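You operate a simulated robot arm through the tools that you are given. There is no shell and no other tool. Be economical: measure what you need, move in short steps, check, and stop when the job is done.

The job below is to be done with a simulated robot arm. You get a single attempt, and the scene is never put back.

JOB
Slide the slotted box into the jig and seat both dividers.
Fine: the green divider into slot one, the other into slot two.

It is judged by the outcome, as a careful person would: the job done as asked, and still so three seconds after it is handed in. It fails if anything else is knocked over, pushed out of place, dropped, spilled or broken.

ROBOT AND FRAMES
A 6-joint arm with a two-finger parallel gripper, fixed in place. Base frame: the origin is at the foot of the arm, x ahead of it, y to its left, z up; the work surface is at about z = 0.89. Units: m, rad, N and s.
With the tool pointing down near the work surface it reaches from about 0.16 to 0.74 m from the base axis. Its first joint turns from -2.897 to 2.897 rad. Payload 3.91 kg.
Tool frame: the origin (TCP) lies between the finger pads and is the grasp point; the fingertips stand 0.03 m ahead of it; z points along the fingers, y is the line along which they close. The gripper opens to 0.11 m. The fingers are 0.02 m wide and 0.01 m thick; the gripper's body (0.048 by 0.112 m) begins 0.055 m behind the TCP.
Orientation is that of the tool frame in the base frame, as [roll, pitch, yaw] about the fixed x, y, z axes, in that order (R = Rz(yaw) Ry(pitch) Rx(roll)). With the fingers straight down and closing along the base's y, the tool's x points along the base's -x, its y along +y and its z along -z.

CONTROLS
- The arm moves only by the tool play_rows. Its argument "deltas" is a list of rows, each a list of 7 numbers: the finger opening in m, from 0 to 0.11, then the shift along the base's x, y, z in units of 200 mm (1.0 is 200 mm), then the turn, a rotation vector about the base's x, y, z in units of 120 degrees (1.0 is 120 degrees). In form: [[hand, x, y, z, wx, wy, wz], ...]. A call has 1 to 10 rows; each row is the pose to reach, as a shift and turn from the pose commanded when the call began. A call with a number of a shift or a turn outside -1 to 1 is refused whole. A row lasts 0.2 s, in which the tool goes at most 0.05 m and 0.15 rad; a call with a longer step from one row to the next is refused whole, and so is a gripper value outside its range. A pose out of reach is approached as far as the arm can. The call stops where the force on the tool passes 40 N (or 10 N more than at its start, if that is more) or the arm is blocked; 0.2 s more then pass. Each finger travels about 0.045 m/s and halts on what it meets, pressing with about 36 N; the grip force reading is that of the motor and also rises with nothing between the fingers. The clock runs only during rows and for 0.2 s after the last one: add rows that repeat a pose to give the fingers time. The reply holds the time, the measured pose of the TCP, the force on the tool along the base axes, the opening and the grip force, in the units named above and with some noise, with the torque about the TCP (base axes, N m) and any sound that the robot's microphone picked up.
- Cameras (640 x 400 px; columns grow to the right, rows downward): "scene" is fixed at [0.0506, 0.4983, 1.6696]; the picture's right is [-0.72, -0.69, 0.00], its down [-0.37, 0.39, -0.84] and it looks along [0.58, -0.61, -0.54] (base axes); focal length 366 px, centre (320, 200). "wrist" rides on the gripper at [0.071, 0.022, -0.107] in the tool frame; the picture's right is [-0.29, 0.96, 0.00], its down [-0.76, -0.23, -0.61] and it looks along [-0.58, -0.18, 0.79] (tool axes); focal length 243 px, centre (320, 200).
- get_image(camera): a new picture of that camera. No time passes.
- slide_trunk(by): slides the trunk up (or, below 0, down) by that many m; the arm rides with it, the base frame stays. It gives what a move gives, with no picture.
- pixel_to_xyz(camera, pixels): for up to 12 pixels [column, row] of the newest picture of that camera ("zoom" is the newest enlarged one), the place [x, y, z] in the base frame of the surface seen there, good to about 0.003 m. No time passes.
- zoom(camera, box): a new picture of the part [left, top, right, bottom] of that camera's present view, enlarged. No time passes.
- sign_off(): hands the job in; it is judged then, once.

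Go step by step. Measure first, check grasps and placings, and put right what went wrong. The budget is 80 turns and 34 pictures, counting those below and the enlarged ones. Unless the task says otherwise, let go and move clear before handing in, and close with one line.

The tools are called after "Request:" as a command line: name --pt "numbers of a row" for each row, then --argument value for the rest, lists and objects as JSON in quotes. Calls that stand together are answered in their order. play_rows: Moves the arm, as the interface text tells. Its arguments: {"type":"object","properties":{"deltas":{"type":"array"}},"required":["deltas"]} The other tools are called the same way: slide_trunk (by) slides the trunk up or down; get_image (camera) takes a picture; pixel_to_xyz (camera, pixels) gives the place of the surface under pixels of a picture; zoom (camera, box) takes an enlarged picture of a part of a camera's view; sign_off () hands the job in.

At the start:

```text
t: 0.0
position: [0.3777, -0.0276, 1.2918]
tool_rot: [-3.141, -0.002, 3.141]
wrist_force: [-0.6, 0.3, -0.3]
ft_torque: [-0.02, 0.0, 0.01]
opening: 0.1099
finger_force: 0.1
trunk travel left (down, up): [-0.525, 0.065]
```

scene: 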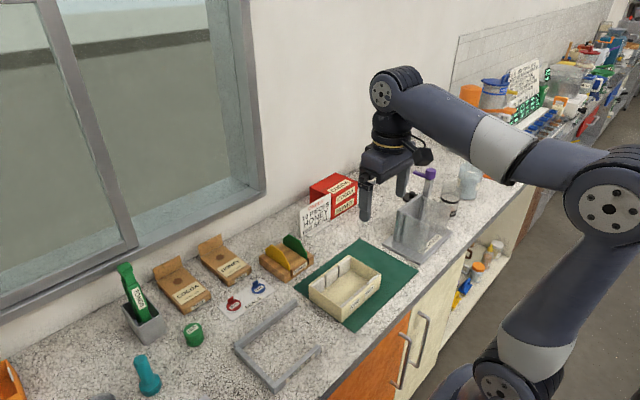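
wrist: 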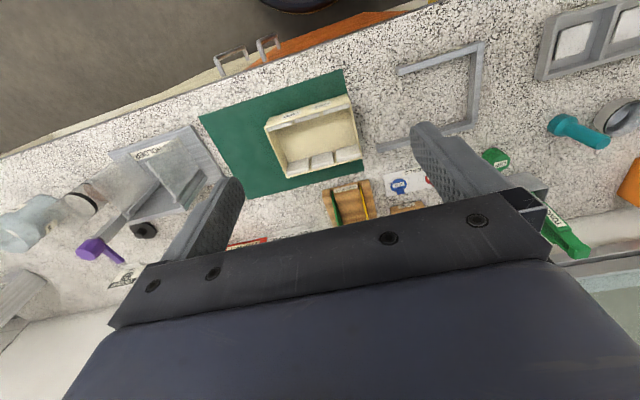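

The scene shows a cream slotted box at about (345,287), a grey U-shaped jig at (277,345), and a divider rack at (286,258). I'll enlarge these areas before measuring.

Request:
zoom --camera "scene" --box '[220, 220, 420, 390]'

Request:
zoom --camera "wrist" --box '[200, 30, 500, 240]'

```text
2.35 times, centred on (320, 305) of scene
```

zoom: 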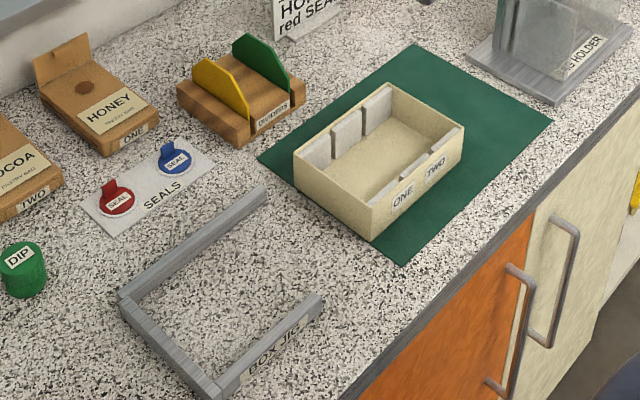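

```text
1.90 times, centred on (350, 135) of wrist
```

zoom: 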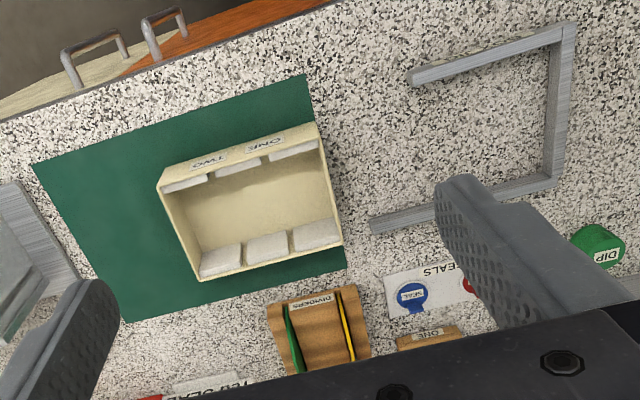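

Slot ONE is the end nearer the jig, and the jig's open mouth faces the box. Next I measure the box, jig and dividers from the wrist zoom, and the walls in the scene picture.

Request:
pixel_to_xyz --camera "zoom" --pixels '[[160, 180], [315, 126], [340, 240], [197, 278], [410, 76], [570, 26], [553, 183], [372, 226], [545, 45], [533, 176], [417, 84], [372, 219]]'

Request:
pixel_to_xyz --camera "scene" --pixels '[[310, 285], [342, 307], [380, 275], [351, 257], [297, 301], [236, 347], [275, 387], [319, 347], [340, 290], [341, 322], [266, 345], [288, 367]]'

Request:
zoom --camera "scene" --box '[250, 225, 330, 290]'

```text
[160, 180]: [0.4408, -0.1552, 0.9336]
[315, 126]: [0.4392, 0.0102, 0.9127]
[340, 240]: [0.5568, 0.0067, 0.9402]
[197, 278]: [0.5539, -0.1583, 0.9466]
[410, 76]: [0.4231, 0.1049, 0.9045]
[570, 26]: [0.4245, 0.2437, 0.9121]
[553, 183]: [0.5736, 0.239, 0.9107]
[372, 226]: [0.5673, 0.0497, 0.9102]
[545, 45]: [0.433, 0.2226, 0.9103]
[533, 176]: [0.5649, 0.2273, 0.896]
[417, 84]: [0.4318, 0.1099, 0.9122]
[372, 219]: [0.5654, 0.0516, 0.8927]
```

```text
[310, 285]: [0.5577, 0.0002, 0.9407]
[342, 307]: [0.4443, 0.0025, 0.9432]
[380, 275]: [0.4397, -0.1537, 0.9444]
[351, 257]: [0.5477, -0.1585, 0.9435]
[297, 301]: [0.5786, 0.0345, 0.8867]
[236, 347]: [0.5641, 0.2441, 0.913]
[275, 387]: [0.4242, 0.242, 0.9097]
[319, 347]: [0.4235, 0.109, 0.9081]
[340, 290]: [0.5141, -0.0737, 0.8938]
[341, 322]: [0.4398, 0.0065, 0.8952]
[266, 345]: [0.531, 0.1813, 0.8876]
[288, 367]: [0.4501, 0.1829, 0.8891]
```

```text
6.15 times, centred on (290, 258) of scene
```

zoom: 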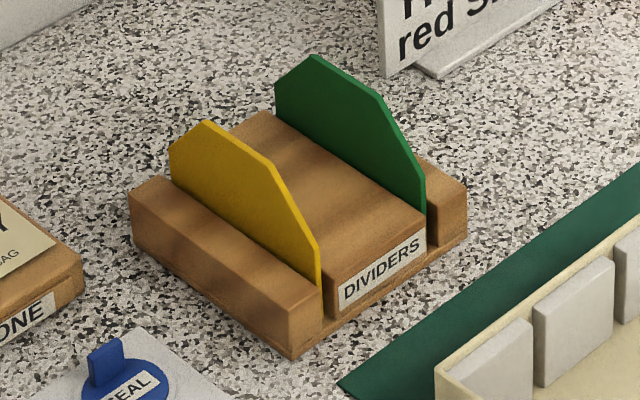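

Box spans about x 0.440–0.557 and y −0.157–0.005, with the rim at 0.943. The jig's inside spans x 0.433–0.565 and its back wall face is near y 0.228, so a straight +y push will do. Now I measure the dividers in this zoom.

Request:
pixel_to_xyz --camera "zoom" --pixels '[[172, 150], [207, 123], [275, 168], [317, 245], [318, 285], [277, 90], [315, 60], [383, 100], [424, 180], [422, 215], [380, 200], [240, 240]]'

Request:
zoom --camera "scene" --box '[300, 245, 390, 325]'

```text
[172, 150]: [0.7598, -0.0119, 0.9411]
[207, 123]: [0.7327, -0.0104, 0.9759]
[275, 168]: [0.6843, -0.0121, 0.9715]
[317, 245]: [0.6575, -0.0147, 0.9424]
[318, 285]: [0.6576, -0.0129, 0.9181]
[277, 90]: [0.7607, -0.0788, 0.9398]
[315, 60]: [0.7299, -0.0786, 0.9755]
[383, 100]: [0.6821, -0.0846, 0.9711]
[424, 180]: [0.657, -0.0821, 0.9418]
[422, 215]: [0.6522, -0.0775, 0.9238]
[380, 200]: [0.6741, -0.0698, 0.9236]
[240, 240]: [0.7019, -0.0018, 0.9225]
```

```text
5.00 times, centred on (345, 285) of scene
```

zoom: 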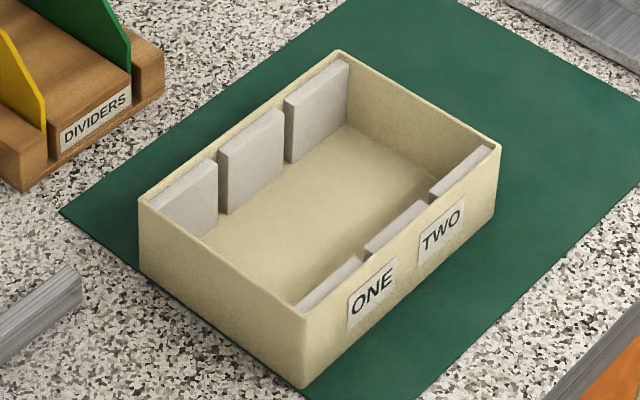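

Dividers: centres x≈0.7075, y≈−0.0125 (yellow) and −0.080 (green), tops at 0.974. Before dropping behind the box I check how near the grey holder with the clear panel is (scene (405,215) and (430,175)).

Request:
pixel_to_xyz --camera "scene" --pixels '[[400, 205], [396, 232], [420, 200], [431, 172], [420, 262], [385, 243], [452, 235], [365, 215], [404, 185], [330, 200], [355, 205], [330, 222]]'

Request:
play_rows --pt "0.07 0.05 -0.1 0 0 0 0.07" --pt "0.07 0.1 -0.2 0 0 0 0.14" --pt "0.07 0.15 -0.3 0 0 0 0.21" --pt "0.07 0.2 -0.4 0 0 0 0.28" --pt "0.07 0.3 -0.5 0 0 0 0.35" --pt "0.07 0.4 -0.6 0 0 0 0.42" --pt "0.07 0.5 -0.7 0 0 0 0.49" --pt "0.07 0.6 -0.75 0 0 0 0.56" --pt "0.07 0.6 -0.79 0 0 0 0.63" --pt "0.07 0.605 -0.79 0 0 0 0.7"

```text
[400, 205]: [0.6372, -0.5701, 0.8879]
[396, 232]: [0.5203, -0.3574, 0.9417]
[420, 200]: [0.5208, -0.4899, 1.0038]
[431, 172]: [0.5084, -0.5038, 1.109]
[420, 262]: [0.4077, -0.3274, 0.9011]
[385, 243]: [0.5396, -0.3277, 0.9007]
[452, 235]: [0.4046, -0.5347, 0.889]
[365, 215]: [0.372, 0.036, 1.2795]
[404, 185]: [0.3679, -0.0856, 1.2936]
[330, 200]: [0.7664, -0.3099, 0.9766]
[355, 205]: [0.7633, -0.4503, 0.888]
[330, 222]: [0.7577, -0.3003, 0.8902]
```

```text
t: 2.2
position: [0.4992, -0.1877, 1.2906]
tool_rot: [3.141, 0.0, -1.673]
wrist_force: [0.0, -0.8, 0.7]
ft_torque: [-0.02, -0.03, 0.02]
opening: 0.0698
finger_force: 0.1
trunk travel left (down, up): [-0.525, 0.065]
```

The holder begins at y≈−0.33, so there is room behind the box at y≈−0.188. I finish the turn and descend.

Request:
play_rows --pt "0.07 0 0 -0.1 0 0 0.05" --pt "0.07 0 0 -0.3 0 0 0.05" --pt "0.07 0 0 -0.5 0 0 0.05" --pt "0.07 0 0 -0.7 0 0 0.05" --pt "0.07 0 0 -0.85 0 0 0.05" --pt "0.07 0 0 -0.95 0 0 0.05"

Request:
play_rows --pt "0.07 0 0 -0.2 0 0 0" --pt "0.07 0 0 -0.4 0 0 0" --pt "0.07 0 0 -0.6 0 0 0" --pt "0.07 0 0 -0.75 0 0 0" --pt "0.07 0 0 -0.84 0 0 0" --pt "0.07 0 0 -0.84 0 0 0"

Request:
get_image --camera "scene"

```text
t: 3.6
position: [0.4978, -0.1861, 1.1019]
tool_rot: [-3.14, -0.001, -1.571]
wrist_force: [0.1, 0.3, -0.5]
ft_torque: [0.02, 0.02, -0.04]
opening: 0.07
finger_force: 0.1
trunk travel left (down, up): [-0.525, 0.065]
```

```text
t: 5.0
position: [0.4993, -0.187, 0.9324]
tool_rot: [3.141, 0.0, -1.57]
wrist_force: [-0.7, 0.3, -0.6]
ft_torque: [0.03, -0.01, 0.02]
opening: 0.07
finger_force: 0.0
trunk travel left (down, up): [-0.525, 0.065]
```

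```text
27 pictures are left
```

scene: 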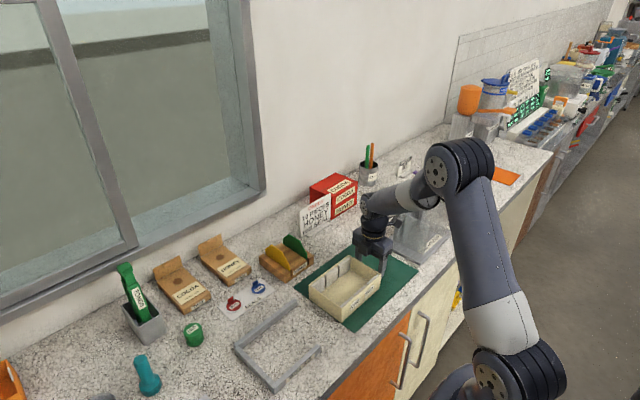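

The fingers sit clear behind the box, squared to it. I push gently until its front is just short of the jig mouth and check how it tracks.

Request:
play_rows --pt "0.07 0 0.06 0 0 0 0" --pt "0.07 0 0.1 0 0 0 0" --pt "0.07 0 0.15 0 0 0 0" --pt "0.07 0 0.2 0 0 0 0" --pt "0.07 0 0.25 0 0 0 0" --pt "0.07 0 0.28 0 0 0 0"

Request:
zoom --camera "scene" --box '[225, 240, 401, 395]'

```text
t: 6.4
position: [0.4987, -0.1287, 0.9329]
tool_rot: [-3.141, 0.001, -1.573]
wrist_force: [0.5, -2.4, 1.1]
ft_torque: [0.08, 0.02, -0.01]
opening: 0.0699
finger_force: 0.0
trunk travel left (down, up): [-0.525, 0.065]
```

```text
2.58 times, centred on (313, 318) of scene
```

zoom: 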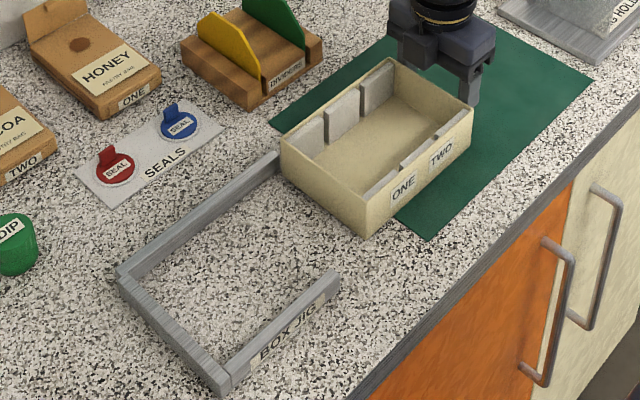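

The box slid straight; its front is now at the jig mouth (front corners at zoom (283,142) and (363,202)). I check its x-range against the jig arms.

Request:
pixel_to_xyz --camera "zoom" --pixels '[[283, 142], [364, 203], [471, 110], [362, 232], [285, 172], [278, 156], [276, 168], [333, 274], [337, 290], [136, 277], [220, 350], [228, 366]]'

```text
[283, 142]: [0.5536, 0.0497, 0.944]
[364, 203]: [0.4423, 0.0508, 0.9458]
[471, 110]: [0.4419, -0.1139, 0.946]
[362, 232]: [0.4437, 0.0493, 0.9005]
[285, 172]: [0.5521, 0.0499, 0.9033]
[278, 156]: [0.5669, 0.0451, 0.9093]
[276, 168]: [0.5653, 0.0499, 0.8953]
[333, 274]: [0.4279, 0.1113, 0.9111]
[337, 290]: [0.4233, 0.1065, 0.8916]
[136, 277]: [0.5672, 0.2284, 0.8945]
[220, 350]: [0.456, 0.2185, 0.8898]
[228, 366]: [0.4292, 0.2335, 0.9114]
```

The box is centred (0.441–0.555 between arms 0.433–0.565). I push on, stopping a little short of the back wall.

Request:
play_rows --pt "0.07 0 0.08 0 0 0 0" --pt "0.07 0 0.18 0 0 0 0" --pt "0.07 0 0.28 0 0 0 0" --pt "0.07 0 0.38 0 0 0 0" --pt "0.07 0 0.48 0 0 0 0" --pt "0.07 0 0.58 0 0 0 0" --pt "0.07 0 0.68 0 0 0 0" --pt "0.07 0 0.76 0 0 0 0" --pt "0.07 0 0.82 0 0 0 0"

Request:
zoom --camera "scene" --box '[225, 270, 361, 395]'

```text
t: 8.4
position: [0.4985, 0.0346, 0.9335]
tool_rot: [-3.142, 0.0, -1.57]
wrist_force: [-0.2, 0.5, -0.1]
ft_torque: [-0.01, 0.0, -0.02]
opening: 0.0699
finger_force: 0.0
trunk travel left (down, up): [-0.525, 0.065]
```

```text
3.20 times, centred on (293, 332) of scene
```

zoom: 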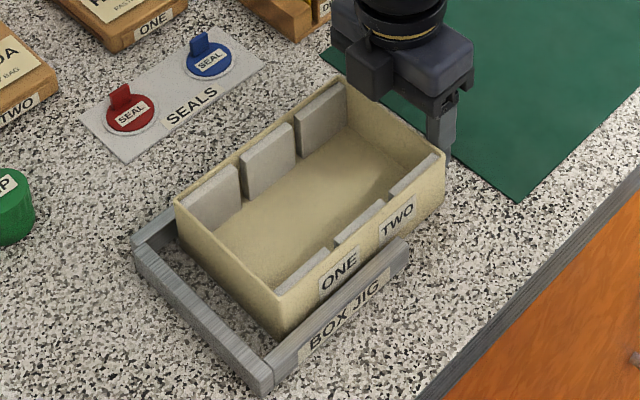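

Front is about 0.02 short of the back wall. I creep in with small steps and watch for the force rise.

Request:
play_rows --pt "0.07 0 0.02 0 0 0 0" --pt "0.07 0 0.04 0 0 0 0" --pt "0.07 0 0.06 0 0 0 0" --pt "0.07 0 0.075 0 0 0 0" --pt "0.07 0 0.075 0 0 0 0"

Request:
play_rows --pt "0.07 0 0.005 0 0 0 0" --pt "0.07 0 0.01 0 0 0 0"

Request:
zoom --camera "scene" --box '[225, 290, 345, 395]'

```text
t: 9.6
position: [0.4982, 0.0493, 0.9337]
tool_rot: [3.141, -0.001, -1.57]
wrist_force: [-0.8, 0.0, 0.7]
ft_torque: [-0.01, -0.01, -0.01]
opening: 0.07
finger_force: 0.2
trunk travel left (down, up): [-0.525, 0.065]
```

```text
t: 10.2
position: [0.4996, 0.0504, 0.9327]
tool_rot: [3.141, 0.001, -1.572]
wrist_force: [0.4, -0.4, -0.7]
ft_torque: [0.0, 0.0, 0.03]
opening: 0.0702
finger_force: 0.1
trunk travel left (down, up): [-0.525, 0.065]
```

```text
3.81 times, centred on (285, 342) of scene
```

zoom: 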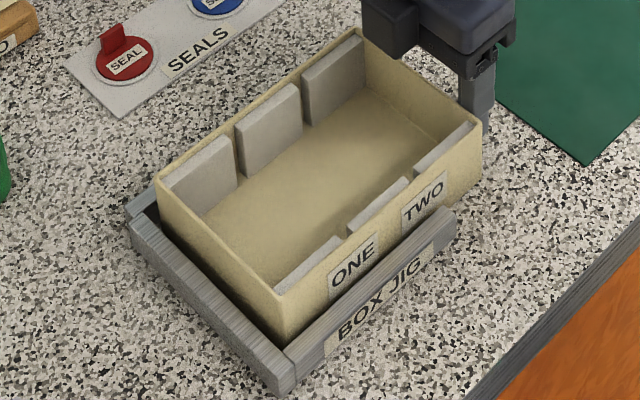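

A gap of a few millimetres still shows between box and back wall (zoom (220,300)), with no force yet. I keep creeping.

Request:
play_rows --pt "0.07 0 0.01 0 0 0 0" --pt "0.07 0 0.02 0 0 0 0"

Request:
play_rows --pt "0.07 0 0.01 0 0 0 0"

Request:
zoom --camera "scene" --box '[225, 310, 321, 395]'

```text
t: 10.8
position: [0.499, 0.0553, 0.934]
tool_rot: [3.14, 0.001, -1.572]
wrist_force: [-0.1, -0.6, 0.6]
ft_torque: [0.02, 0.01, -0.01]
opening: 0.0699
finger_force: 0.1
trunk travel left (down, up): [-0.525, 0.065]
```

```text
t: 11.2
position: [0.4987, 0.0572, 0.9338]
tool_rot: [3.141, 0.0, -1.57]
wrist_force: [0.2, -0.5, -0.4]
ft_torque: [0.02, 0.0, 0.0]
opening: 0.07
finger_force: 0.1
trunk travel left (down, up): [-0.525, 0.065]
```

```text
4.71 times, centred on (273, 352) of scene
```

zoom: 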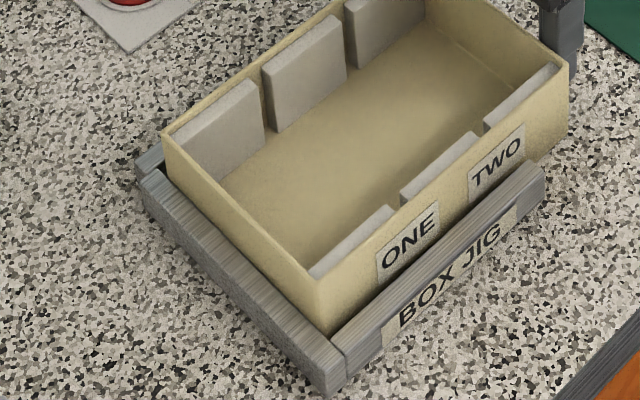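

Almost closed at the back wall. Two more tiny steps to feel the contact.

Request:
play_rows --pt "0.07 0 0.01 0 0 0 0"

Request:
play_rows --pt "0.07 0 0.007 0 0 0 0"

```text
t: 11.6
position: [0.4999, 0.0569, 0.9341]
tool_rot: [-3.142, 0.0, -1.573]
wrist_force: [0.8, -8.0, 0.6]
ft_torque: [0.03, 0.03, 0.13]
opening: 0.0699
finger_force: 0.0
trunk travel left (down, up): [-0.525, 0.065]
```

```text
t: 12.0
position: [0.4984, 0.0575, 0.9342]
tool_rot: [-3.141, 0.0, -1.57]
wrist_force: [1.0, -22.5, 3.0]
ft_torque: [0.12, 0.04, 0.04]
opening: 0.0699
finger_force: 0.0
trunk travel left (down, up): [-0.525, 0.065]
```

Force rose to 22 N with no motion: the box is seated against the back wall. I back off, rise and turn the hand back to close along y.

Request:
play_rows --pt "0.07 0 -0.08 0 0 0 0" --pt "0.07 0 -0.15 0 0 0 0" --pt "0.07 0 -0.15 0.2 0 0 0" --pt "0.07 0 -0.15 0.4 0 0 -0.03" --pt "0.07 0 -0.15 0.6 0 0 -0.1" --pt "0.07 0 -0.15 0.75 0 0 -0.17" --pt "0.06 0 -0.15 0.85 0 0 -0.24" --pt "0.05 0 -0.15 0.85 0 0 -0.31" --pt "0.04 0 -0.15 0.85 0 0 -0.38" --pt "0.04 0 -0.15 0.85 0 0 -0.45"

Request:
play_rows --pt "0.04 0 0 0 0 0 -0.07" --pt "0.04 0 0 0 0 0 -0.14" --pt "0.04 0 0 0 0 0 -0.21" --pt "0.04 0 0 0 0 0 -0.28" --pt "0.04 0 0 0 0 0 -0.3" --pt "0.04 -0.2 0 0 0 0 -0.3" --pt "0.04 -0.4 0.1 0 0 0 -0.3" --pt "0.04 -0.6 0.2 0 0 0 -0.3"

Request:
get_image --camera "wrist"

```text
t: 14.2
position: [0.4993, 0.0296, 1.1042]
tool_rot: [-3.141, 0.0, -2.517]
wrist_force: [0.9, -0.1, 0.0]
ft_torque: [-0.02, 0.0, 0.01]
opening: 0.04
finger_force: 0.0
trunk travel left (down, up): [-0.525, 0.065]
```

```text
t: 16.0
position: [0.3799, 0.0729, 1.1011]
tool_rot: [-3.141, -0.001, 3.141]
wrist_force: [0.3, -0.6, -0.2]
ft_torque: [-0.01, 0.0, 0.01]
opening: 0.0399
finger_force: 0.0
trunk travel left (down, up): [-0.525, 0.065]
```

```text
22 pictures are left
```

wrist: 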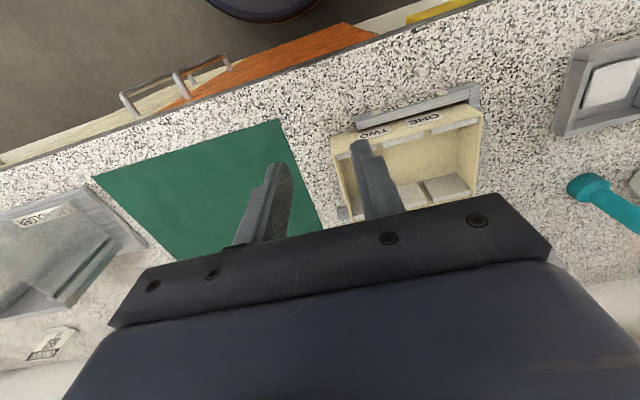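

The wrist view shows the box at (410,150) partly hidden by a finger. I move over to where the camera sees the box clear of the fingers for precise slot measuring.

Request:
play_rows --pt "0.04 0.2 0.05 0 0 0 0" --pt "0.04 0.4 0.1 0 0 0 0" --pt "0.04 0.6 0.1 0 0 0 0" --pt "0.04 0.6 0.1 0 0 0 0"

Request:
zoom --camera "wrist" --box '[290, 20, 520, 165]'

```text
t: 17.0
position: [0.5004, 0.0916, 1.1015]
tool_rot: [3.141, 0.001, 3.141]
wrist_force: [-0.5, 0.5, -0.1]
ft_torque: [-0.04, 0.0, 0.01]
opening: 0.0399
finger_force: 0.0
trunk travel left (down, up): [-0.525, 0.065]
```

```text
2.76 times, centred on (405, 92) of wrist
```

zoom: 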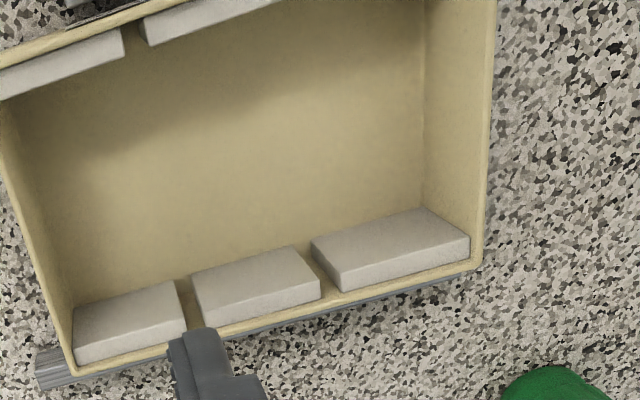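

The far blocks and both gaps show clearly (gap TWO near zoom (188,310), gap ONE near (325,285)). I measure the gap edges along the block tops and on the near wall.

Request:
pixel_to_xyz --camera "zoom" --pixels '[[182, 322], [202, 318], [316, 288], [344, 284], [120, 45], [146, 38], [464, 240], [80, 356], [472, 266], [72, 372], [488, 100], [432, 205]]'

Request:
zoom --camera "wrist" --box '[280, 0, 440, 100]'

```text
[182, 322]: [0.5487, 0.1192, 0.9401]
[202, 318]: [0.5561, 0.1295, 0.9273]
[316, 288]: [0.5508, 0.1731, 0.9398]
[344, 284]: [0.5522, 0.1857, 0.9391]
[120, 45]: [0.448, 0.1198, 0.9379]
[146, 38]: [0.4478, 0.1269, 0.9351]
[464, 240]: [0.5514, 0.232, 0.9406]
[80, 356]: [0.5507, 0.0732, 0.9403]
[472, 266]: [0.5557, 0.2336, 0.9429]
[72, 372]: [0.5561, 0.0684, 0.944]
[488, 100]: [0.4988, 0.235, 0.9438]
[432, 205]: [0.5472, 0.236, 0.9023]
```

```text
4.00 times, centred on (360, 50) of wrist
```

zoom: 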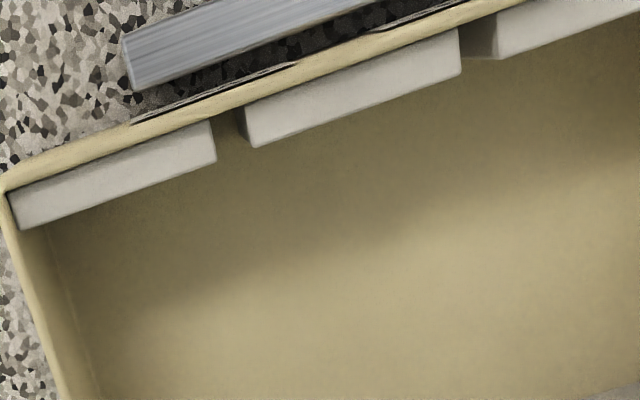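

Near-wall gaps now show at zoom (228,135) and (478,45). I measure those edges too.

Request:
pixel_to_xyz --camera "zoom" --pixels '[[208, 126], [213, 158], [250, 108], [255, 140], [455, 36], [460, 68], [502, 16], [503, 50], [14, 196], [4, 190], [445, 24], [480, 30]]'

```text
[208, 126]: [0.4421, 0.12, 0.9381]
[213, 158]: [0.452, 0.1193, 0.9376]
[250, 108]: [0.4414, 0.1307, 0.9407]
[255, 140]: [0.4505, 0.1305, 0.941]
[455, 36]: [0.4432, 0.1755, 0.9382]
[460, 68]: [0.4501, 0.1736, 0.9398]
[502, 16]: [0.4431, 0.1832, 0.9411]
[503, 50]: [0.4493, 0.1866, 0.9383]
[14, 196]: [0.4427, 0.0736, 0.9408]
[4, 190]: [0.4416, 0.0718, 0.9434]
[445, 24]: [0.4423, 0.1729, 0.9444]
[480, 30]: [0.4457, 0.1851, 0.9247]
```

Gap centres: TWO y≈0.1247, ONE y≈0.1795, both about 10 mm wide; box centre x≈0.498. Now I move above the divider rack and look down at the green divider for the grasp.

Request:
play_rows --pt "0.06 0.1 -0.2 0 0 0 0" --pt "0.06 0.2 -0.4 0 0 0 0" --pt "0.06 0.35 -0.6 0 0 0 0" --pt "0.06 0.5 -0.8 0 0 0 0" --pt "0.06 0.65 -0.93 0 0 0 0" --pt "0.06 0.8 -0.93 0 0 0 0" --pt "0.06 0.8 -0.93 0 0 0 0"

Request:
get_image --camera "wrist"

```text
t: 18.6
position: [0.66, -0.0983, 1.1028]
tool_rot: [3.14, 0.001, 3.141]
wrist_force: [-0.3, -0.7, 0.4]
ft_torque: [-0.01, -0.02, 0.01]
opening: 0.0599
finger_force: 0.0
trunk travel left (down, up): [-0.525, 0.065]
```

```text
19 pictures are left
```

wrist: 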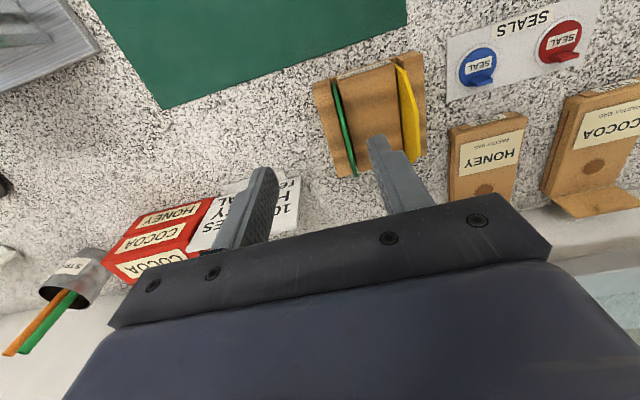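

Request:
zoom --camera "wrist" --box '[290, 40, 450, 185]'

```text
2.76 times, centred on (370, 112) of wrist
```

zoom: 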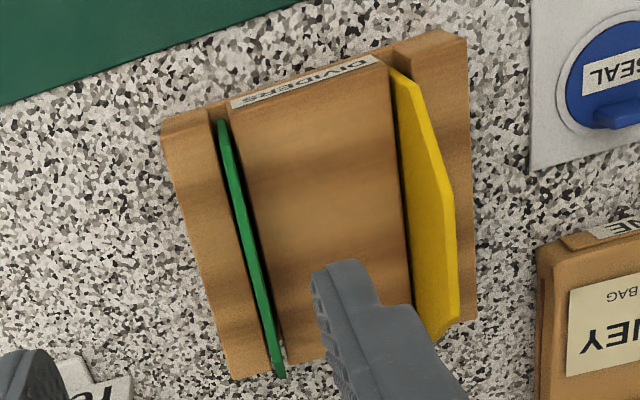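

The green divider stands along zoom (221,122)–(280,375), seen edge-on. I measure points along its top edge and both ends.

Request:
pixel_to_xyz --camera "zoom" --pixels '[[222, 123], [227, 160], [238, 205], [255, 262], [264, 300], [280, 372], [393, 72], [418, 92], [450, 195], [455, 310], [440, 335], [215, 112]]'

```text
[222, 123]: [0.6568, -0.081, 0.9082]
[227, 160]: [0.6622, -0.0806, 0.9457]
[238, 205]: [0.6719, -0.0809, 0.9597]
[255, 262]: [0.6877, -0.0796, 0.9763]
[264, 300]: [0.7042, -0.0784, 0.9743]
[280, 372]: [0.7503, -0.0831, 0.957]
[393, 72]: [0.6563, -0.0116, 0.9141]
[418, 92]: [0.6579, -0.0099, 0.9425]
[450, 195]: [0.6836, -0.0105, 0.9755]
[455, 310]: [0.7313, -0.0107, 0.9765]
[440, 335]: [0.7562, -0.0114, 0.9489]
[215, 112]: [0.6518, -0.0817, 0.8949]
```

Green is at x≈0.708, y≈−0.0805, top z≈0.975, rack top 0.923. I move over it and descend to TCP z≈0.962, fingers open 0.05.

Request:
play_rows --pt "0.05 0.12 0.05 0 0 0 0" --pt "0.05 0.24 0.089 0 0 0 0" --pt "0.05 0.24 0.089 -0.2 0 0 0" --pt "0.05 0.24 0.089 -0.4 0 0 0" --pt "0.05 0.24 0.089 -0.55 0 0 0" --pt "0.05 0.24 0.089 -0.65 0 0 0" --pt "0.05 0.24 0.089 -0.7 0 0 0" --pt "0.05 0.24 0.089 -0.7 0 0 0"

Request:
zoom --camera "scene" --box '[240, 205, 350, 290]'

```text
t: 20.4
position: [0.7049, -0.0794, 0.9649]
tool_rot: [-3.141, -0.002, -3.141]
wrist_force: [0.3, 0.6, -0.3]
ft_torque: [0.01, 0.02, 0.02]
opening: 0.05
finger_force: 0.0
trunk travel left (down, up): [-0.525, 0.065]
```

```text
4.71 times, centred on (295, 248) of scene
```

zoom: 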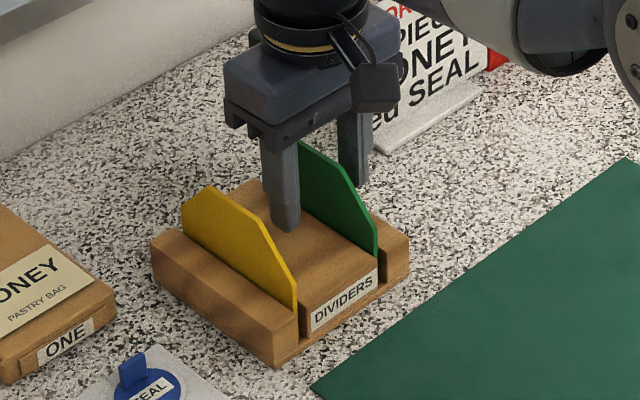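

Fingers straddle the green divider cleanly above the rack. I close on it.

Request:
play_rows --pt "0.02 0 0 0 0 0 0" --pt "0.008 0 0 0 0 0 0" --pt "0 0 0 0 0 0 0" --pt "0 0 0 0 0 0 0" --pt "0 0 0 0 0 0 0" --pt "0 0 0 0 0 0 0"

```text
t: 21.8
position: [0.706, -0.0789, 0.9644]
tool_rot: [3.141, 0.001, -3.14]
wrist_force: [-0.4, 0.0, -0.2]
ft_torque: [-0.01, 0.01, 0.01]
opening: 0.0024
finger_force: 35.7
trunk travel left (down, up): [-0.525, 0.065]
```

Opening stopped at 2.4 mm with grip force up, consistent with a thin plate. I lift straight up and look.

Request:
play_rows --pt "0 0 0 0.05 0 0 0" --pt "0 0 0 0.12 0 0 0" --pt "0 0 0 0.2 0 0 0" --pt "0 0 0 0.3 0 0 0" --pt "0 0 0 0.45 0 0 0" --pt "0 0 0 0.6 0 0 0" --pt "0 0 0 0.7 0 0 0"

Request:
zoom --camera "scene" --box '[240, 155, 370, 290]'

```text
t: 23.4
position: [0.7071, -0.0767, 1.1048]
tool_rot: [3.141, 0.0, 3.141]
wrist_force: [-0.8, -0.5, 0.2]
ft_torque: [0.01, -0.03, -0.03]
opening: 0.0025
finger_force: 35.5
trunk travel left (down, up): [-0.525, 0.065]
```

```text
2.96 times, centred on (305, 222) of scene
```

zoom: 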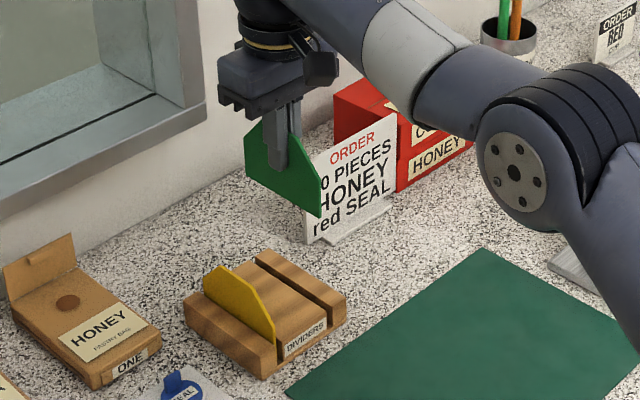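

The green divider is held, level. I measure where it sits in the hand: its ends and bottom edge.

Request:
pixel_to_xyz --camera "zoom" --pixels '[[247, 140], [247, 172], [319, 213], [320, 184], [282, 190], [299, 150], [300, 190], [310, 205]]'

```text
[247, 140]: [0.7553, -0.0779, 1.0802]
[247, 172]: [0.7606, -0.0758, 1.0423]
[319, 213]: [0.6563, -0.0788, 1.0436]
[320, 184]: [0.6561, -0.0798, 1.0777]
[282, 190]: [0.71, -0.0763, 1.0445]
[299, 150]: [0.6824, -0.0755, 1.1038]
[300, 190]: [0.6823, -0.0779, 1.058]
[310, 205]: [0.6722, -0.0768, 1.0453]
```

Plate sits 0.062 below the TCP and its centre is ~1.5 mm ahead in x. I carry it over slot ONE, target TCP (0.4965, 0.1795), at height first.

Request:
play_rows --pt "0 -0.1 0.12 0 0 0 0" --pt "0 -0.2 0.25 0 0 0 0" --pt "0 -0.32 0.38 0 0 0 0" --pt "0 -0.45 0.5 0 0 0 0" --pt "0 -0.58 0.63 0 0 0 0" --pt "0 -0.7 0.76 0 0 0 0" --pt "0 -0.82 0.88 0 0 0 0" --pt "0 -0.92 0.95 0 0 0 0" --pt "0 -0.98 1.0 0 0 0 0" --pt "0 -0.98 1.0 0 0 0 0"

```text
t: 25.6
position: [0.5118, 0.1225, 1.1058]
tool_rot: [-3.141, -0.001, -3.141]
wrist_force: [0.2, 0.0, 0.2]
ft_torque: [0.0, 0.02, 0.02]
opening: 0.0026
finger_force: 36.1
trunk travel left (down, up): [-0.525, 0.065]
```

Now over the box. I shift to the slot and lower until the plate's bottom is ~15 mm above the rim, then check.

Request:
play_rows --pt "0 -0.04 0.15 0 0 0 0" --pt "0 -0.076 0.285 0 0 0 0" --pt "0 -0.076 0.285 -0.2 0 0 0" --pt "0 -0.076 0.285 -0.35 0 0 0" --pt "0 -0.076 0.285 -0.43 0 0 0" --pt "0 -0.076 0.285 -0.43 0 0 0"

Request:
zoom --camera "scene" --box '[225, 280, 361, 395]'

Request:
zoom --camera "wrist" --box '[220, 10, 460, 220]'

```text
t: 27.0
position: [0.495, 0.1789, 1.017]
tool_rot: [-3.141, 0.0, 3.141]
wrist_force: [0.2, -0.5, 0.7]
ft_torque: [0.01, 0.0, -0.02]
opening: 0.0028
finger_force: 36.3
trunk travel left (down, up): [-0.525, 0.065]
```

```text
3.48 times, centred on (293, 338) of scene
```

zoom: 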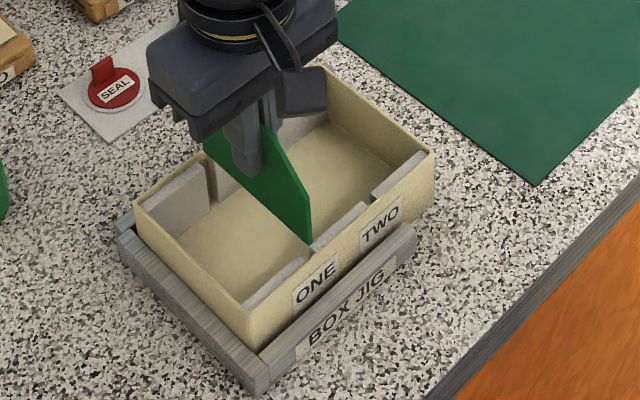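

```text
1.90 times, centred on (340, 115) of wrist
```

zoom: 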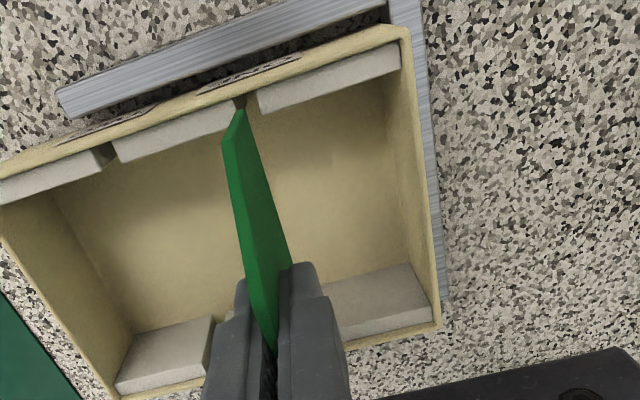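

The plate hangs just above slot ONE (wrist zoom (238,112) against the gap at (245,100)). I measure plate ends and gap for fine alignment.

Request:
pixel_to_xyz --camera "zoom" --pixels '[[238, 116], [226, 142], [235, 140], [230, 112], [230, 130], [262, 105], [262, 92], [250, 200], [403, 55], [396, 30], [436, 318], [240, 125]]'

Request:
pixel_to_xyz --camera "scene" --pixels '[[312, 348], [313, 342], [312, 337], [284, 319], [296, 376], [263, 341], [348, 324], [300, 335]]'

```text
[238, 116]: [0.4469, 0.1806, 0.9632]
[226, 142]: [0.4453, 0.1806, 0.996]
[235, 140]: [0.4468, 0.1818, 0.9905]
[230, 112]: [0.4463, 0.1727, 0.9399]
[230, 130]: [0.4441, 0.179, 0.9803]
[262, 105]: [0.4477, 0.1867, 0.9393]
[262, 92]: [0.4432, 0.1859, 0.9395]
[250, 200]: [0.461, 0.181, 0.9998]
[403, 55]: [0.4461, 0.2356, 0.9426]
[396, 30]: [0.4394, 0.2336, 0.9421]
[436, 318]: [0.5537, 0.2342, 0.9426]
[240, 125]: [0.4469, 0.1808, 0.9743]
```

```text
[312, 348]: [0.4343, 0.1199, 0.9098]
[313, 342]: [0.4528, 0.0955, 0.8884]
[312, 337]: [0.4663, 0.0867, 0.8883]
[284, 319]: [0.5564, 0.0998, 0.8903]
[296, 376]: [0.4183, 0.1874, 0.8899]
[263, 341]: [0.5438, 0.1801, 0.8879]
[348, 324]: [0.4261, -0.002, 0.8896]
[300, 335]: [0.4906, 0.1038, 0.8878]
```

Aligned: plate y≈0.180 against gap 0.173–0.186, ends inside the walls. I lower slowly into slot ONE.

Request:
play_rows --pt "0 0.002 0 -0.05 0 0 0" --pt "0 0.002 0 -0.1 0 0 0" --pt "0 0.002 0 -0.15 0 0 0" --pt "0 0.002 0 -0.2 0 0 0" --pt "0 0.002 0 -0.24 0 0 0"

Request:
play_rows --pt "0 0 0 -0.015 0 0 0" --pt "0 0 0 -0.03 0 0 0"

```text
t: 28.2
position: [0.4961, 0.1784, 0.9685]
tool_rot: [3.142, 0.0, -3.14]
wrist_force: [-0.1, -0.9, 0.2]
ft_torque: [0.0, 0.01, -0.02]
opening: 0.0025
finger_force: 36.2
trunk travel left (down, up): [-0.525, 0.065]
```

```text
t: 28.8
position: [0.4955, 0.1789, 0.9638]
tool_rot: [3.141, 0.0, -3.141]
wrist_force: [-0.3, -0.2, 0.1]
ft_torque: [-0.01, -0.04, 0.02]
opening: 0.0023
finger_force: 35.4
trunk travel left (down, up): [-0.525, 0.065]
```

No contact yet at z≈0.964, with the floor expected near 0.956. I creep on.

Request:
play_rows --pt "0 0 0 -0.01 0 0 0" --pt "0 0 0 -0.02 0 0 0"

Request:
play_rows --pt "0 0 0 -0.01 0 0 0"

Request:
play_rows --pt "0 0 0 -0.01 0 0 0"

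```text
t: 29.4
position: [0.4948, 0.1783, 0.9619]
tool_rot: [3.141, 0.004, 3.139]
wrist_force: [2.4, 0.7, 22.5]
ft_torque: [0.09, 0.61, -0.01]
opening: 0.0023
finger_force: 36.3
trunk travel left (down, up): [-0.525, 0.065]
```

```text
t: 29.8
position: [0.4962, 0.1779, 0.9597]
tool_rot: [3.141, 0.008, 3.141]
wrist_force: [0.7, 2.3, 30.1]
ft_torque: [0.12, -0.07, -0.01]
opening: 0.0027
finger_force: 36.0
trunk travel left (down, up): [-0.525, 0.065]
```

```text
t: 30.2
position: [0.4956, 0.1782, 0.9577]
tool_rot: [3.139, 0.005, -3.141]
wrist_force: [2.7, 4.2, 31.5]
ft_torque: [0.14, -0.06, 0.01]
opening: 0.0025
finger_force: 36.0
trunk travel left (down, up): [-0.525, 0.065]
```

Contact force of 22–31 N from z≈0.962 down: likely the floor. I check the picture before releasing.

Request:
zoom --camera "scene" --box '[235, 280, 345, 385]'

Request:
zoom --camera "wrist" --box '[220, 0, 460, 210]'

```text
3.81 times, centred on (290, 332) of scene
```

zoom: 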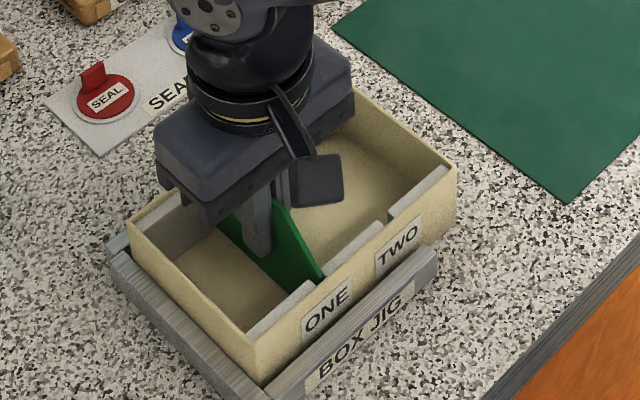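

```text
1.90 times, centred on (340, 105) of wrist
```

zoom: 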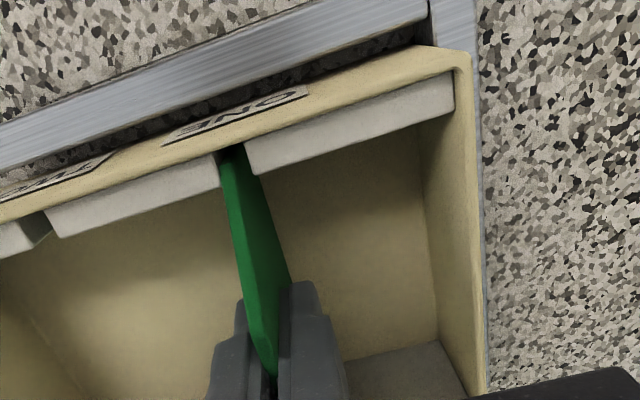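

The green plate is in slot ONE and its bottom is on the floor. I release and rise straight up.

Request:
play_rows --pt "0 0 0 0.012 0 0 0" --pt "0.006 0 0 0.012 0 0 0" --pt "0.015 0 0 0.012 0 0 0" --pt "0.03 0 0 0.012 0 0 0" --pt "0.03 0 0 0.012 0 0 0" --pt "0.03 0 0 0.1 0 0 0" --pt "0.03 0 0 0.25 0 0 0" --pt "0.03 0 0 0.45 0 0 0" --pt "0.03 0 0 0.65 0 0 0" --pt "0.03 0 0 0.72 0 0 0"

Request:
zoom --camera "scene" --box '[225, 270, 361, 395]'

```text
t: 32.4
position: [0.4973, 0.1782, 1.1004]
tool_rot: [-3.141, 0.0, -3.14]
wrist_force: [0.0, 0.2, -0.4]
ft_torque: [0.01, -0.01, -0.03]
opening: 0.0298
finger_force: 0.1
trunk travel left (down, up): [-0.525, 0.065]
```

```text
3.20 times, centred on (293, 332) of scene
```

zoom: 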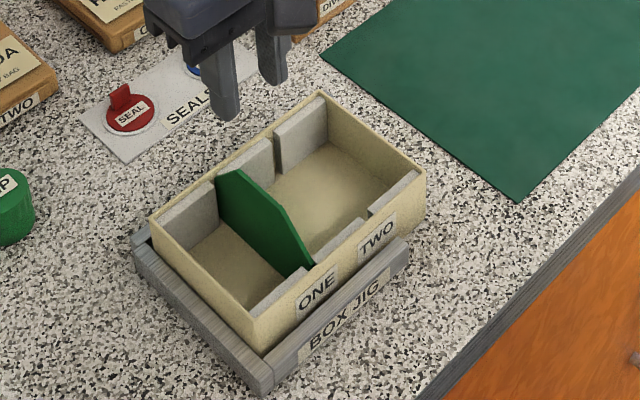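

Green stands in slot ONE. I check its top height and lean, then go to the yellow divider.

Request:
pixel_to_xyz --camera "zoom" --pixels '[[222, 176], [240, 172], [283, 212], [312, 262], [220, 205], [290, 250], [150, 218], [425, 168]]'

Request:
play_rows --pt "0.05 0.1 -0.1 0 0 0 0" --pt "0.05 0.2 -0.22 0 0 0 0" --pt "0.05 0.32 -0.35 0 0 0 0" --pt "0.05 0.45 -0.48 0 0 0 0" --pt "0.05 0.58 -0.6 0 0 0 0" --pt "0.05 0.7 -0.73 0 0 0 0" --pt "0.05 0.82 -0.85 0 0 0 0" --pt "0.05 0.92 -0.93 0 0 0 0" --pt "0.05 0.97 -0.95 0 0 0 0" --pt "0.05 0.97 -0.95 0 0 0 0"

```text
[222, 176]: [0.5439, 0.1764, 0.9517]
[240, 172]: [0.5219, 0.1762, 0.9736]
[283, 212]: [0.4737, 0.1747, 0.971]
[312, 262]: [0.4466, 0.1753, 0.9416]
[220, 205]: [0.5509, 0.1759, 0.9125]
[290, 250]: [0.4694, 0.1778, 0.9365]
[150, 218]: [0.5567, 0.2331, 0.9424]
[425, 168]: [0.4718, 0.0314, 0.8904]
```

```text
t: 34.6
position: [0.6891, -0.0101, 1.1006]
tool_rot: [3.142, 0.0, 3.141]
wrist_force: [0.6, 0.3, -0.6]
ft_torque: [0.0, 0.02, 0.0]
opening: 0.0502
finger_force: 0.0
trunk travel left (down, up): [-0.525, 0.065]
```

Green top ≈0.972, shoulders ≈0.942, which puts its bottom near 0.899. I check the box floor height to be sure it is bottomed, using the same picture.

Request:
pixel_to_xyz --camera "zoom" --pixels '[[215, 260], [235, 270], [210, 245], [320, 175], [340, 190], [310, 205], [350, 165], [245, 285], [300, 185], [330, 200]]'

Request:
pixel_to_xyz --camera "scene" --pixels '[[330, 322], [335, 327], [326, 330]]'

```text
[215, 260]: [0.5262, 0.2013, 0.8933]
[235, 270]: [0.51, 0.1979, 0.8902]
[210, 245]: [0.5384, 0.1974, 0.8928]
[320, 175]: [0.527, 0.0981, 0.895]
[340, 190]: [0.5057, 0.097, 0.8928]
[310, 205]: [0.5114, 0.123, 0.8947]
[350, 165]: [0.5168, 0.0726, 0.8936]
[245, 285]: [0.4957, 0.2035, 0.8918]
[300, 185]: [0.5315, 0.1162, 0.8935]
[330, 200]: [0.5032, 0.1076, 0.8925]
```

```text
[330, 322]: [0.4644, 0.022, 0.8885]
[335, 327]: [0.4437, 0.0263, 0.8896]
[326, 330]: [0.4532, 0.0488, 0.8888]
```

Floor is about 0.893, so there may be a gap under the plate of a few millimetres, within measuring doubt. I enlarge the plate's base.

Request:
zoom --camera "scene" --box '[275, 315, 330, 365]'

```text
8.00 times, centred on (302, 340) of scene
```

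zoom: 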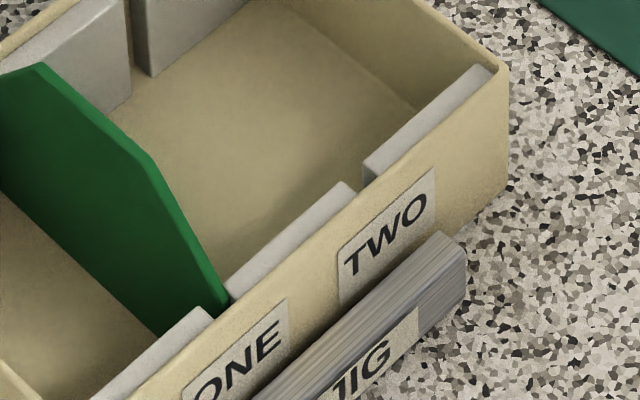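

Request:
pixel_to_xyz --camera "zoom" --pixels '[[20, 215], [20, 220], [20, 205], [60, 255], [60, 247], [60, 240], [100, 294], [100, 286], [100, 278], [140, 328], [140, 320], [140, 310]]'

```text
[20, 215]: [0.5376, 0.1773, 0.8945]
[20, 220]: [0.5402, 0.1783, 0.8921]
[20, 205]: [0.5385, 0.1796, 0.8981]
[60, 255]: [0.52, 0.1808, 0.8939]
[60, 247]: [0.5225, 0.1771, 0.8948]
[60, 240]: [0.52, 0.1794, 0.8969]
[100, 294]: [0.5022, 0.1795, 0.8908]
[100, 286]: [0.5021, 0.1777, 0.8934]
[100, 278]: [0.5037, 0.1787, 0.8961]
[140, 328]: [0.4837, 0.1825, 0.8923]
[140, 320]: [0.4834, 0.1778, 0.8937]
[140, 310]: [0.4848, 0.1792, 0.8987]
```

Plate face runs continuously into the floor (z≈0.894, y≈0.178): green is fully seated. Now down onto the yellow divider at (0.707, −0.0115).

Request:
play_rows --pt "0.05 0.087 -0.006 0 0 0 0" --pt "0.05 0.087 -0.006 -0.2 0 0 0" --pt "0.05 0.087 -0.006 -0.4 0 0 0" --pt "0.05 0.087 -0.006 -0.55 0 0 0" --pt "0.05 0.087 -0.006 -0.64 0 0 0" --pt "0.05 0.087 -0.006 -0.68 0 0 0" --pt "0.05 0.087 -0.006 -0.68 0 0 0"

Request:
zoom --camera "scene" --box '[240, 205, 350, 290]'

```text
t: 36.2
position: [0.7088, -0.0121, 0.9635]
tool_rot: [-3.14, -0.001, 3.141]
wrist_force: [-0.3, 0.3, -1.6]
ft_torque: [-0.02, 0.02, 0.0]
opening: 0.0502
finger_force: 0.1
trunk travel left (down, up): [-0.525, 0.065]
```

```text
4.71 times, centred on (295, 248) of scene
```

zoom: 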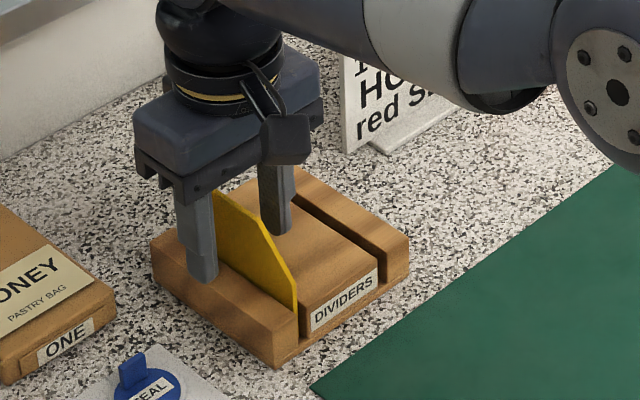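

Fingers straddle the yellow divider. I close and lift.

Request:
play_rows --pt "0.02 0 0 0 0 0 0" --pt "0.008 0 0 0 0 0 0" --pt "0 0 0 0 0 0 0" --pt "0 0 0 0 0 0 0" --pt "0 0 0 0 0 0 0" --pt "0 0 0 0 0 0 0"

Request:
play_rows --pt "0 0 0 0.05 0 0 0" --pt "0 0 0 0.12 0 0 0" --pt "0 0 0 0.2 0 0 0" --pt "0 0 0 0.3 0 0 0" --pt "0 0 0 0.45 0 0 0" --pt "0 0 0 0.6 0 0 0" --pt "0 0 0 0.7 0 0 0" --pt "0 0 0 0.7 0 0 0"

Request:
zoom --camera "scene" --box '[220, 165, 350, 290]'

```text
t: 37.6
position: [0.7095, -0.0121, 0.9626]
tool_rot: [-3.141, 0.0, 3.141]
wrist_force: [0.4, 1.5, 1.1]
ft_torque: [0.08, 0.0, 0.01]
opening: 0.0025
finger_force: 35.8
trunk travel left (down, up): [-0.525, 0.065]
```

```text
t: 39.4
position: [0.7065, -0.0109, 1.1034]
tool_rot: [3.141, -0.002, 3.14]
wrist_force: [-0.3, 0.3, 0.5]
ft_torque: [-0.01, -0.02, 0.0]
opening: 0.0025
finger_force: 36.5
trunk travel left (down, up): [-0.525, 0.065]
```

```text
3.20 times, centred on (285, 228) of scene
```

zoom: 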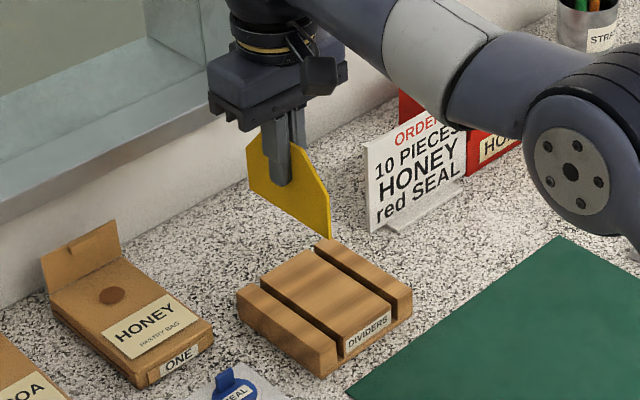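

The yellow divider is held and level. I measure its ends, then carry it towards slot TWO.

Request:
pixel_to_xyz --camera "zoom" --pixels '[[248, 150], [249, 185], [329, 236], [329, 206], [290, 212], [300, 170]]'

Request:
play_rows --pt "0 -0.1 0.08 0 0 0 0" --pt "0 -0.22 0.15 0 0 0 0" --pt "0 -0.35 0.23 0 0 0 0" --pt "0 -0.48 0.32 0 0 0 0" --pt "0 -0.61 0.4 0 0 0 0" --pt "0 -0.74 0.5 0 0 0 0" --pt "0 -0.85 0.6 0 0 0 0" --pt "0 -0.95 0.66 0 0 0 0" --pt "0 -1.0 0.678 0 0 0 0" --pt "0 -1.0 0.678 0 0 0 0"

```text
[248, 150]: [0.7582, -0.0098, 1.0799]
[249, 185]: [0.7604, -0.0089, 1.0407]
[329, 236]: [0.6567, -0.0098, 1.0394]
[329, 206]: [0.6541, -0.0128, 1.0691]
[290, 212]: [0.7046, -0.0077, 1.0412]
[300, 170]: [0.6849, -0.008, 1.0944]
```

```text
t: 41.6
position: [0.5067, 0.1237, 1.1042]
tool_rot: [3.141, 0.0, 3.141]
wrist_force: [-0.3, 0.4, -0.7]
ft_torque: [-0.03, 0.02, 0.0]
opening: 0.0023
finger_force: 35.6
trunk travel left (down, up): [-0.525, 0.065]
```

Plate should now be near (0.508, 0.125). I shift −0.01 in x and lower to just above the rim to check.

Request:
play_rows --pt "0 -0.049 0 -0.05 0 0 0" --pt "0 -0.049 0 -0.2 0 0 0" --pt "0 -0.049 0 -0.35 0 0 0" --pt "0 -0.049 0 -0.42 0 0 0" --pt "0 -0.049 0 -0.42 0 0 0"

Request:
zoom --camera "wrist" --box '[220, 10, 460, 220]'

```text
t: 42.8
position: [0.4966, 0.1229, 1.0188]
tool_rot: [-3.141, 0.0, 3.141]
wrist_force: [0.9, -0.8, 0.3]
ft_torque: [0.0, -0.02, 0.0]
opening: 0.0024
finger_force: 35.8
trunk travel left (down, up): [-0.525, 0.065]
```

```text
1.90 times, centred on (340, 115) of wrist
```

zoom: 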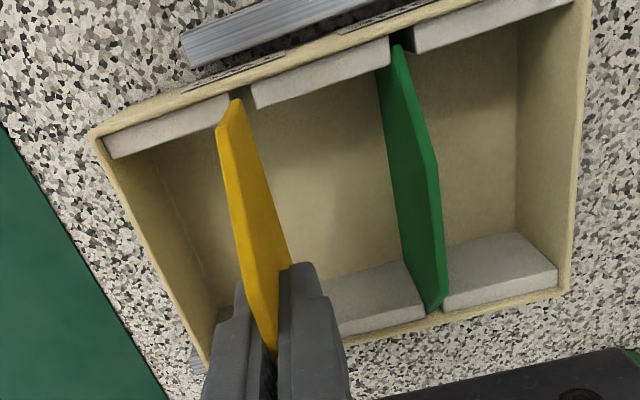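

Request:
pixel_to_xyz --camera "zoom" --pixels '[[236, 108], [222, 130], [230, 128], [236, 118], [226, 104], [256, 95], [255, 84], [222, 95], [250, 200], [232, 112]]'

```text
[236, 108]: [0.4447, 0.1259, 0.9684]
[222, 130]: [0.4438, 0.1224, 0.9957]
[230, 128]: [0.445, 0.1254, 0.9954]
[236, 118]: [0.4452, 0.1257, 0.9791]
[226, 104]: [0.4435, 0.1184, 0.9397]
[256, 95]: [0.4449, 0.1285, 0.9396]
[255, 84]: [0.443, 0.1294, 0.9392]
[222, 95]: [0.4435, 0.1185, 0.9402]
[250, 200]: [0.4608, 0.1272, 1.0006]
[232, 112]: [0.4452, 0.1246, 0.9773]
```

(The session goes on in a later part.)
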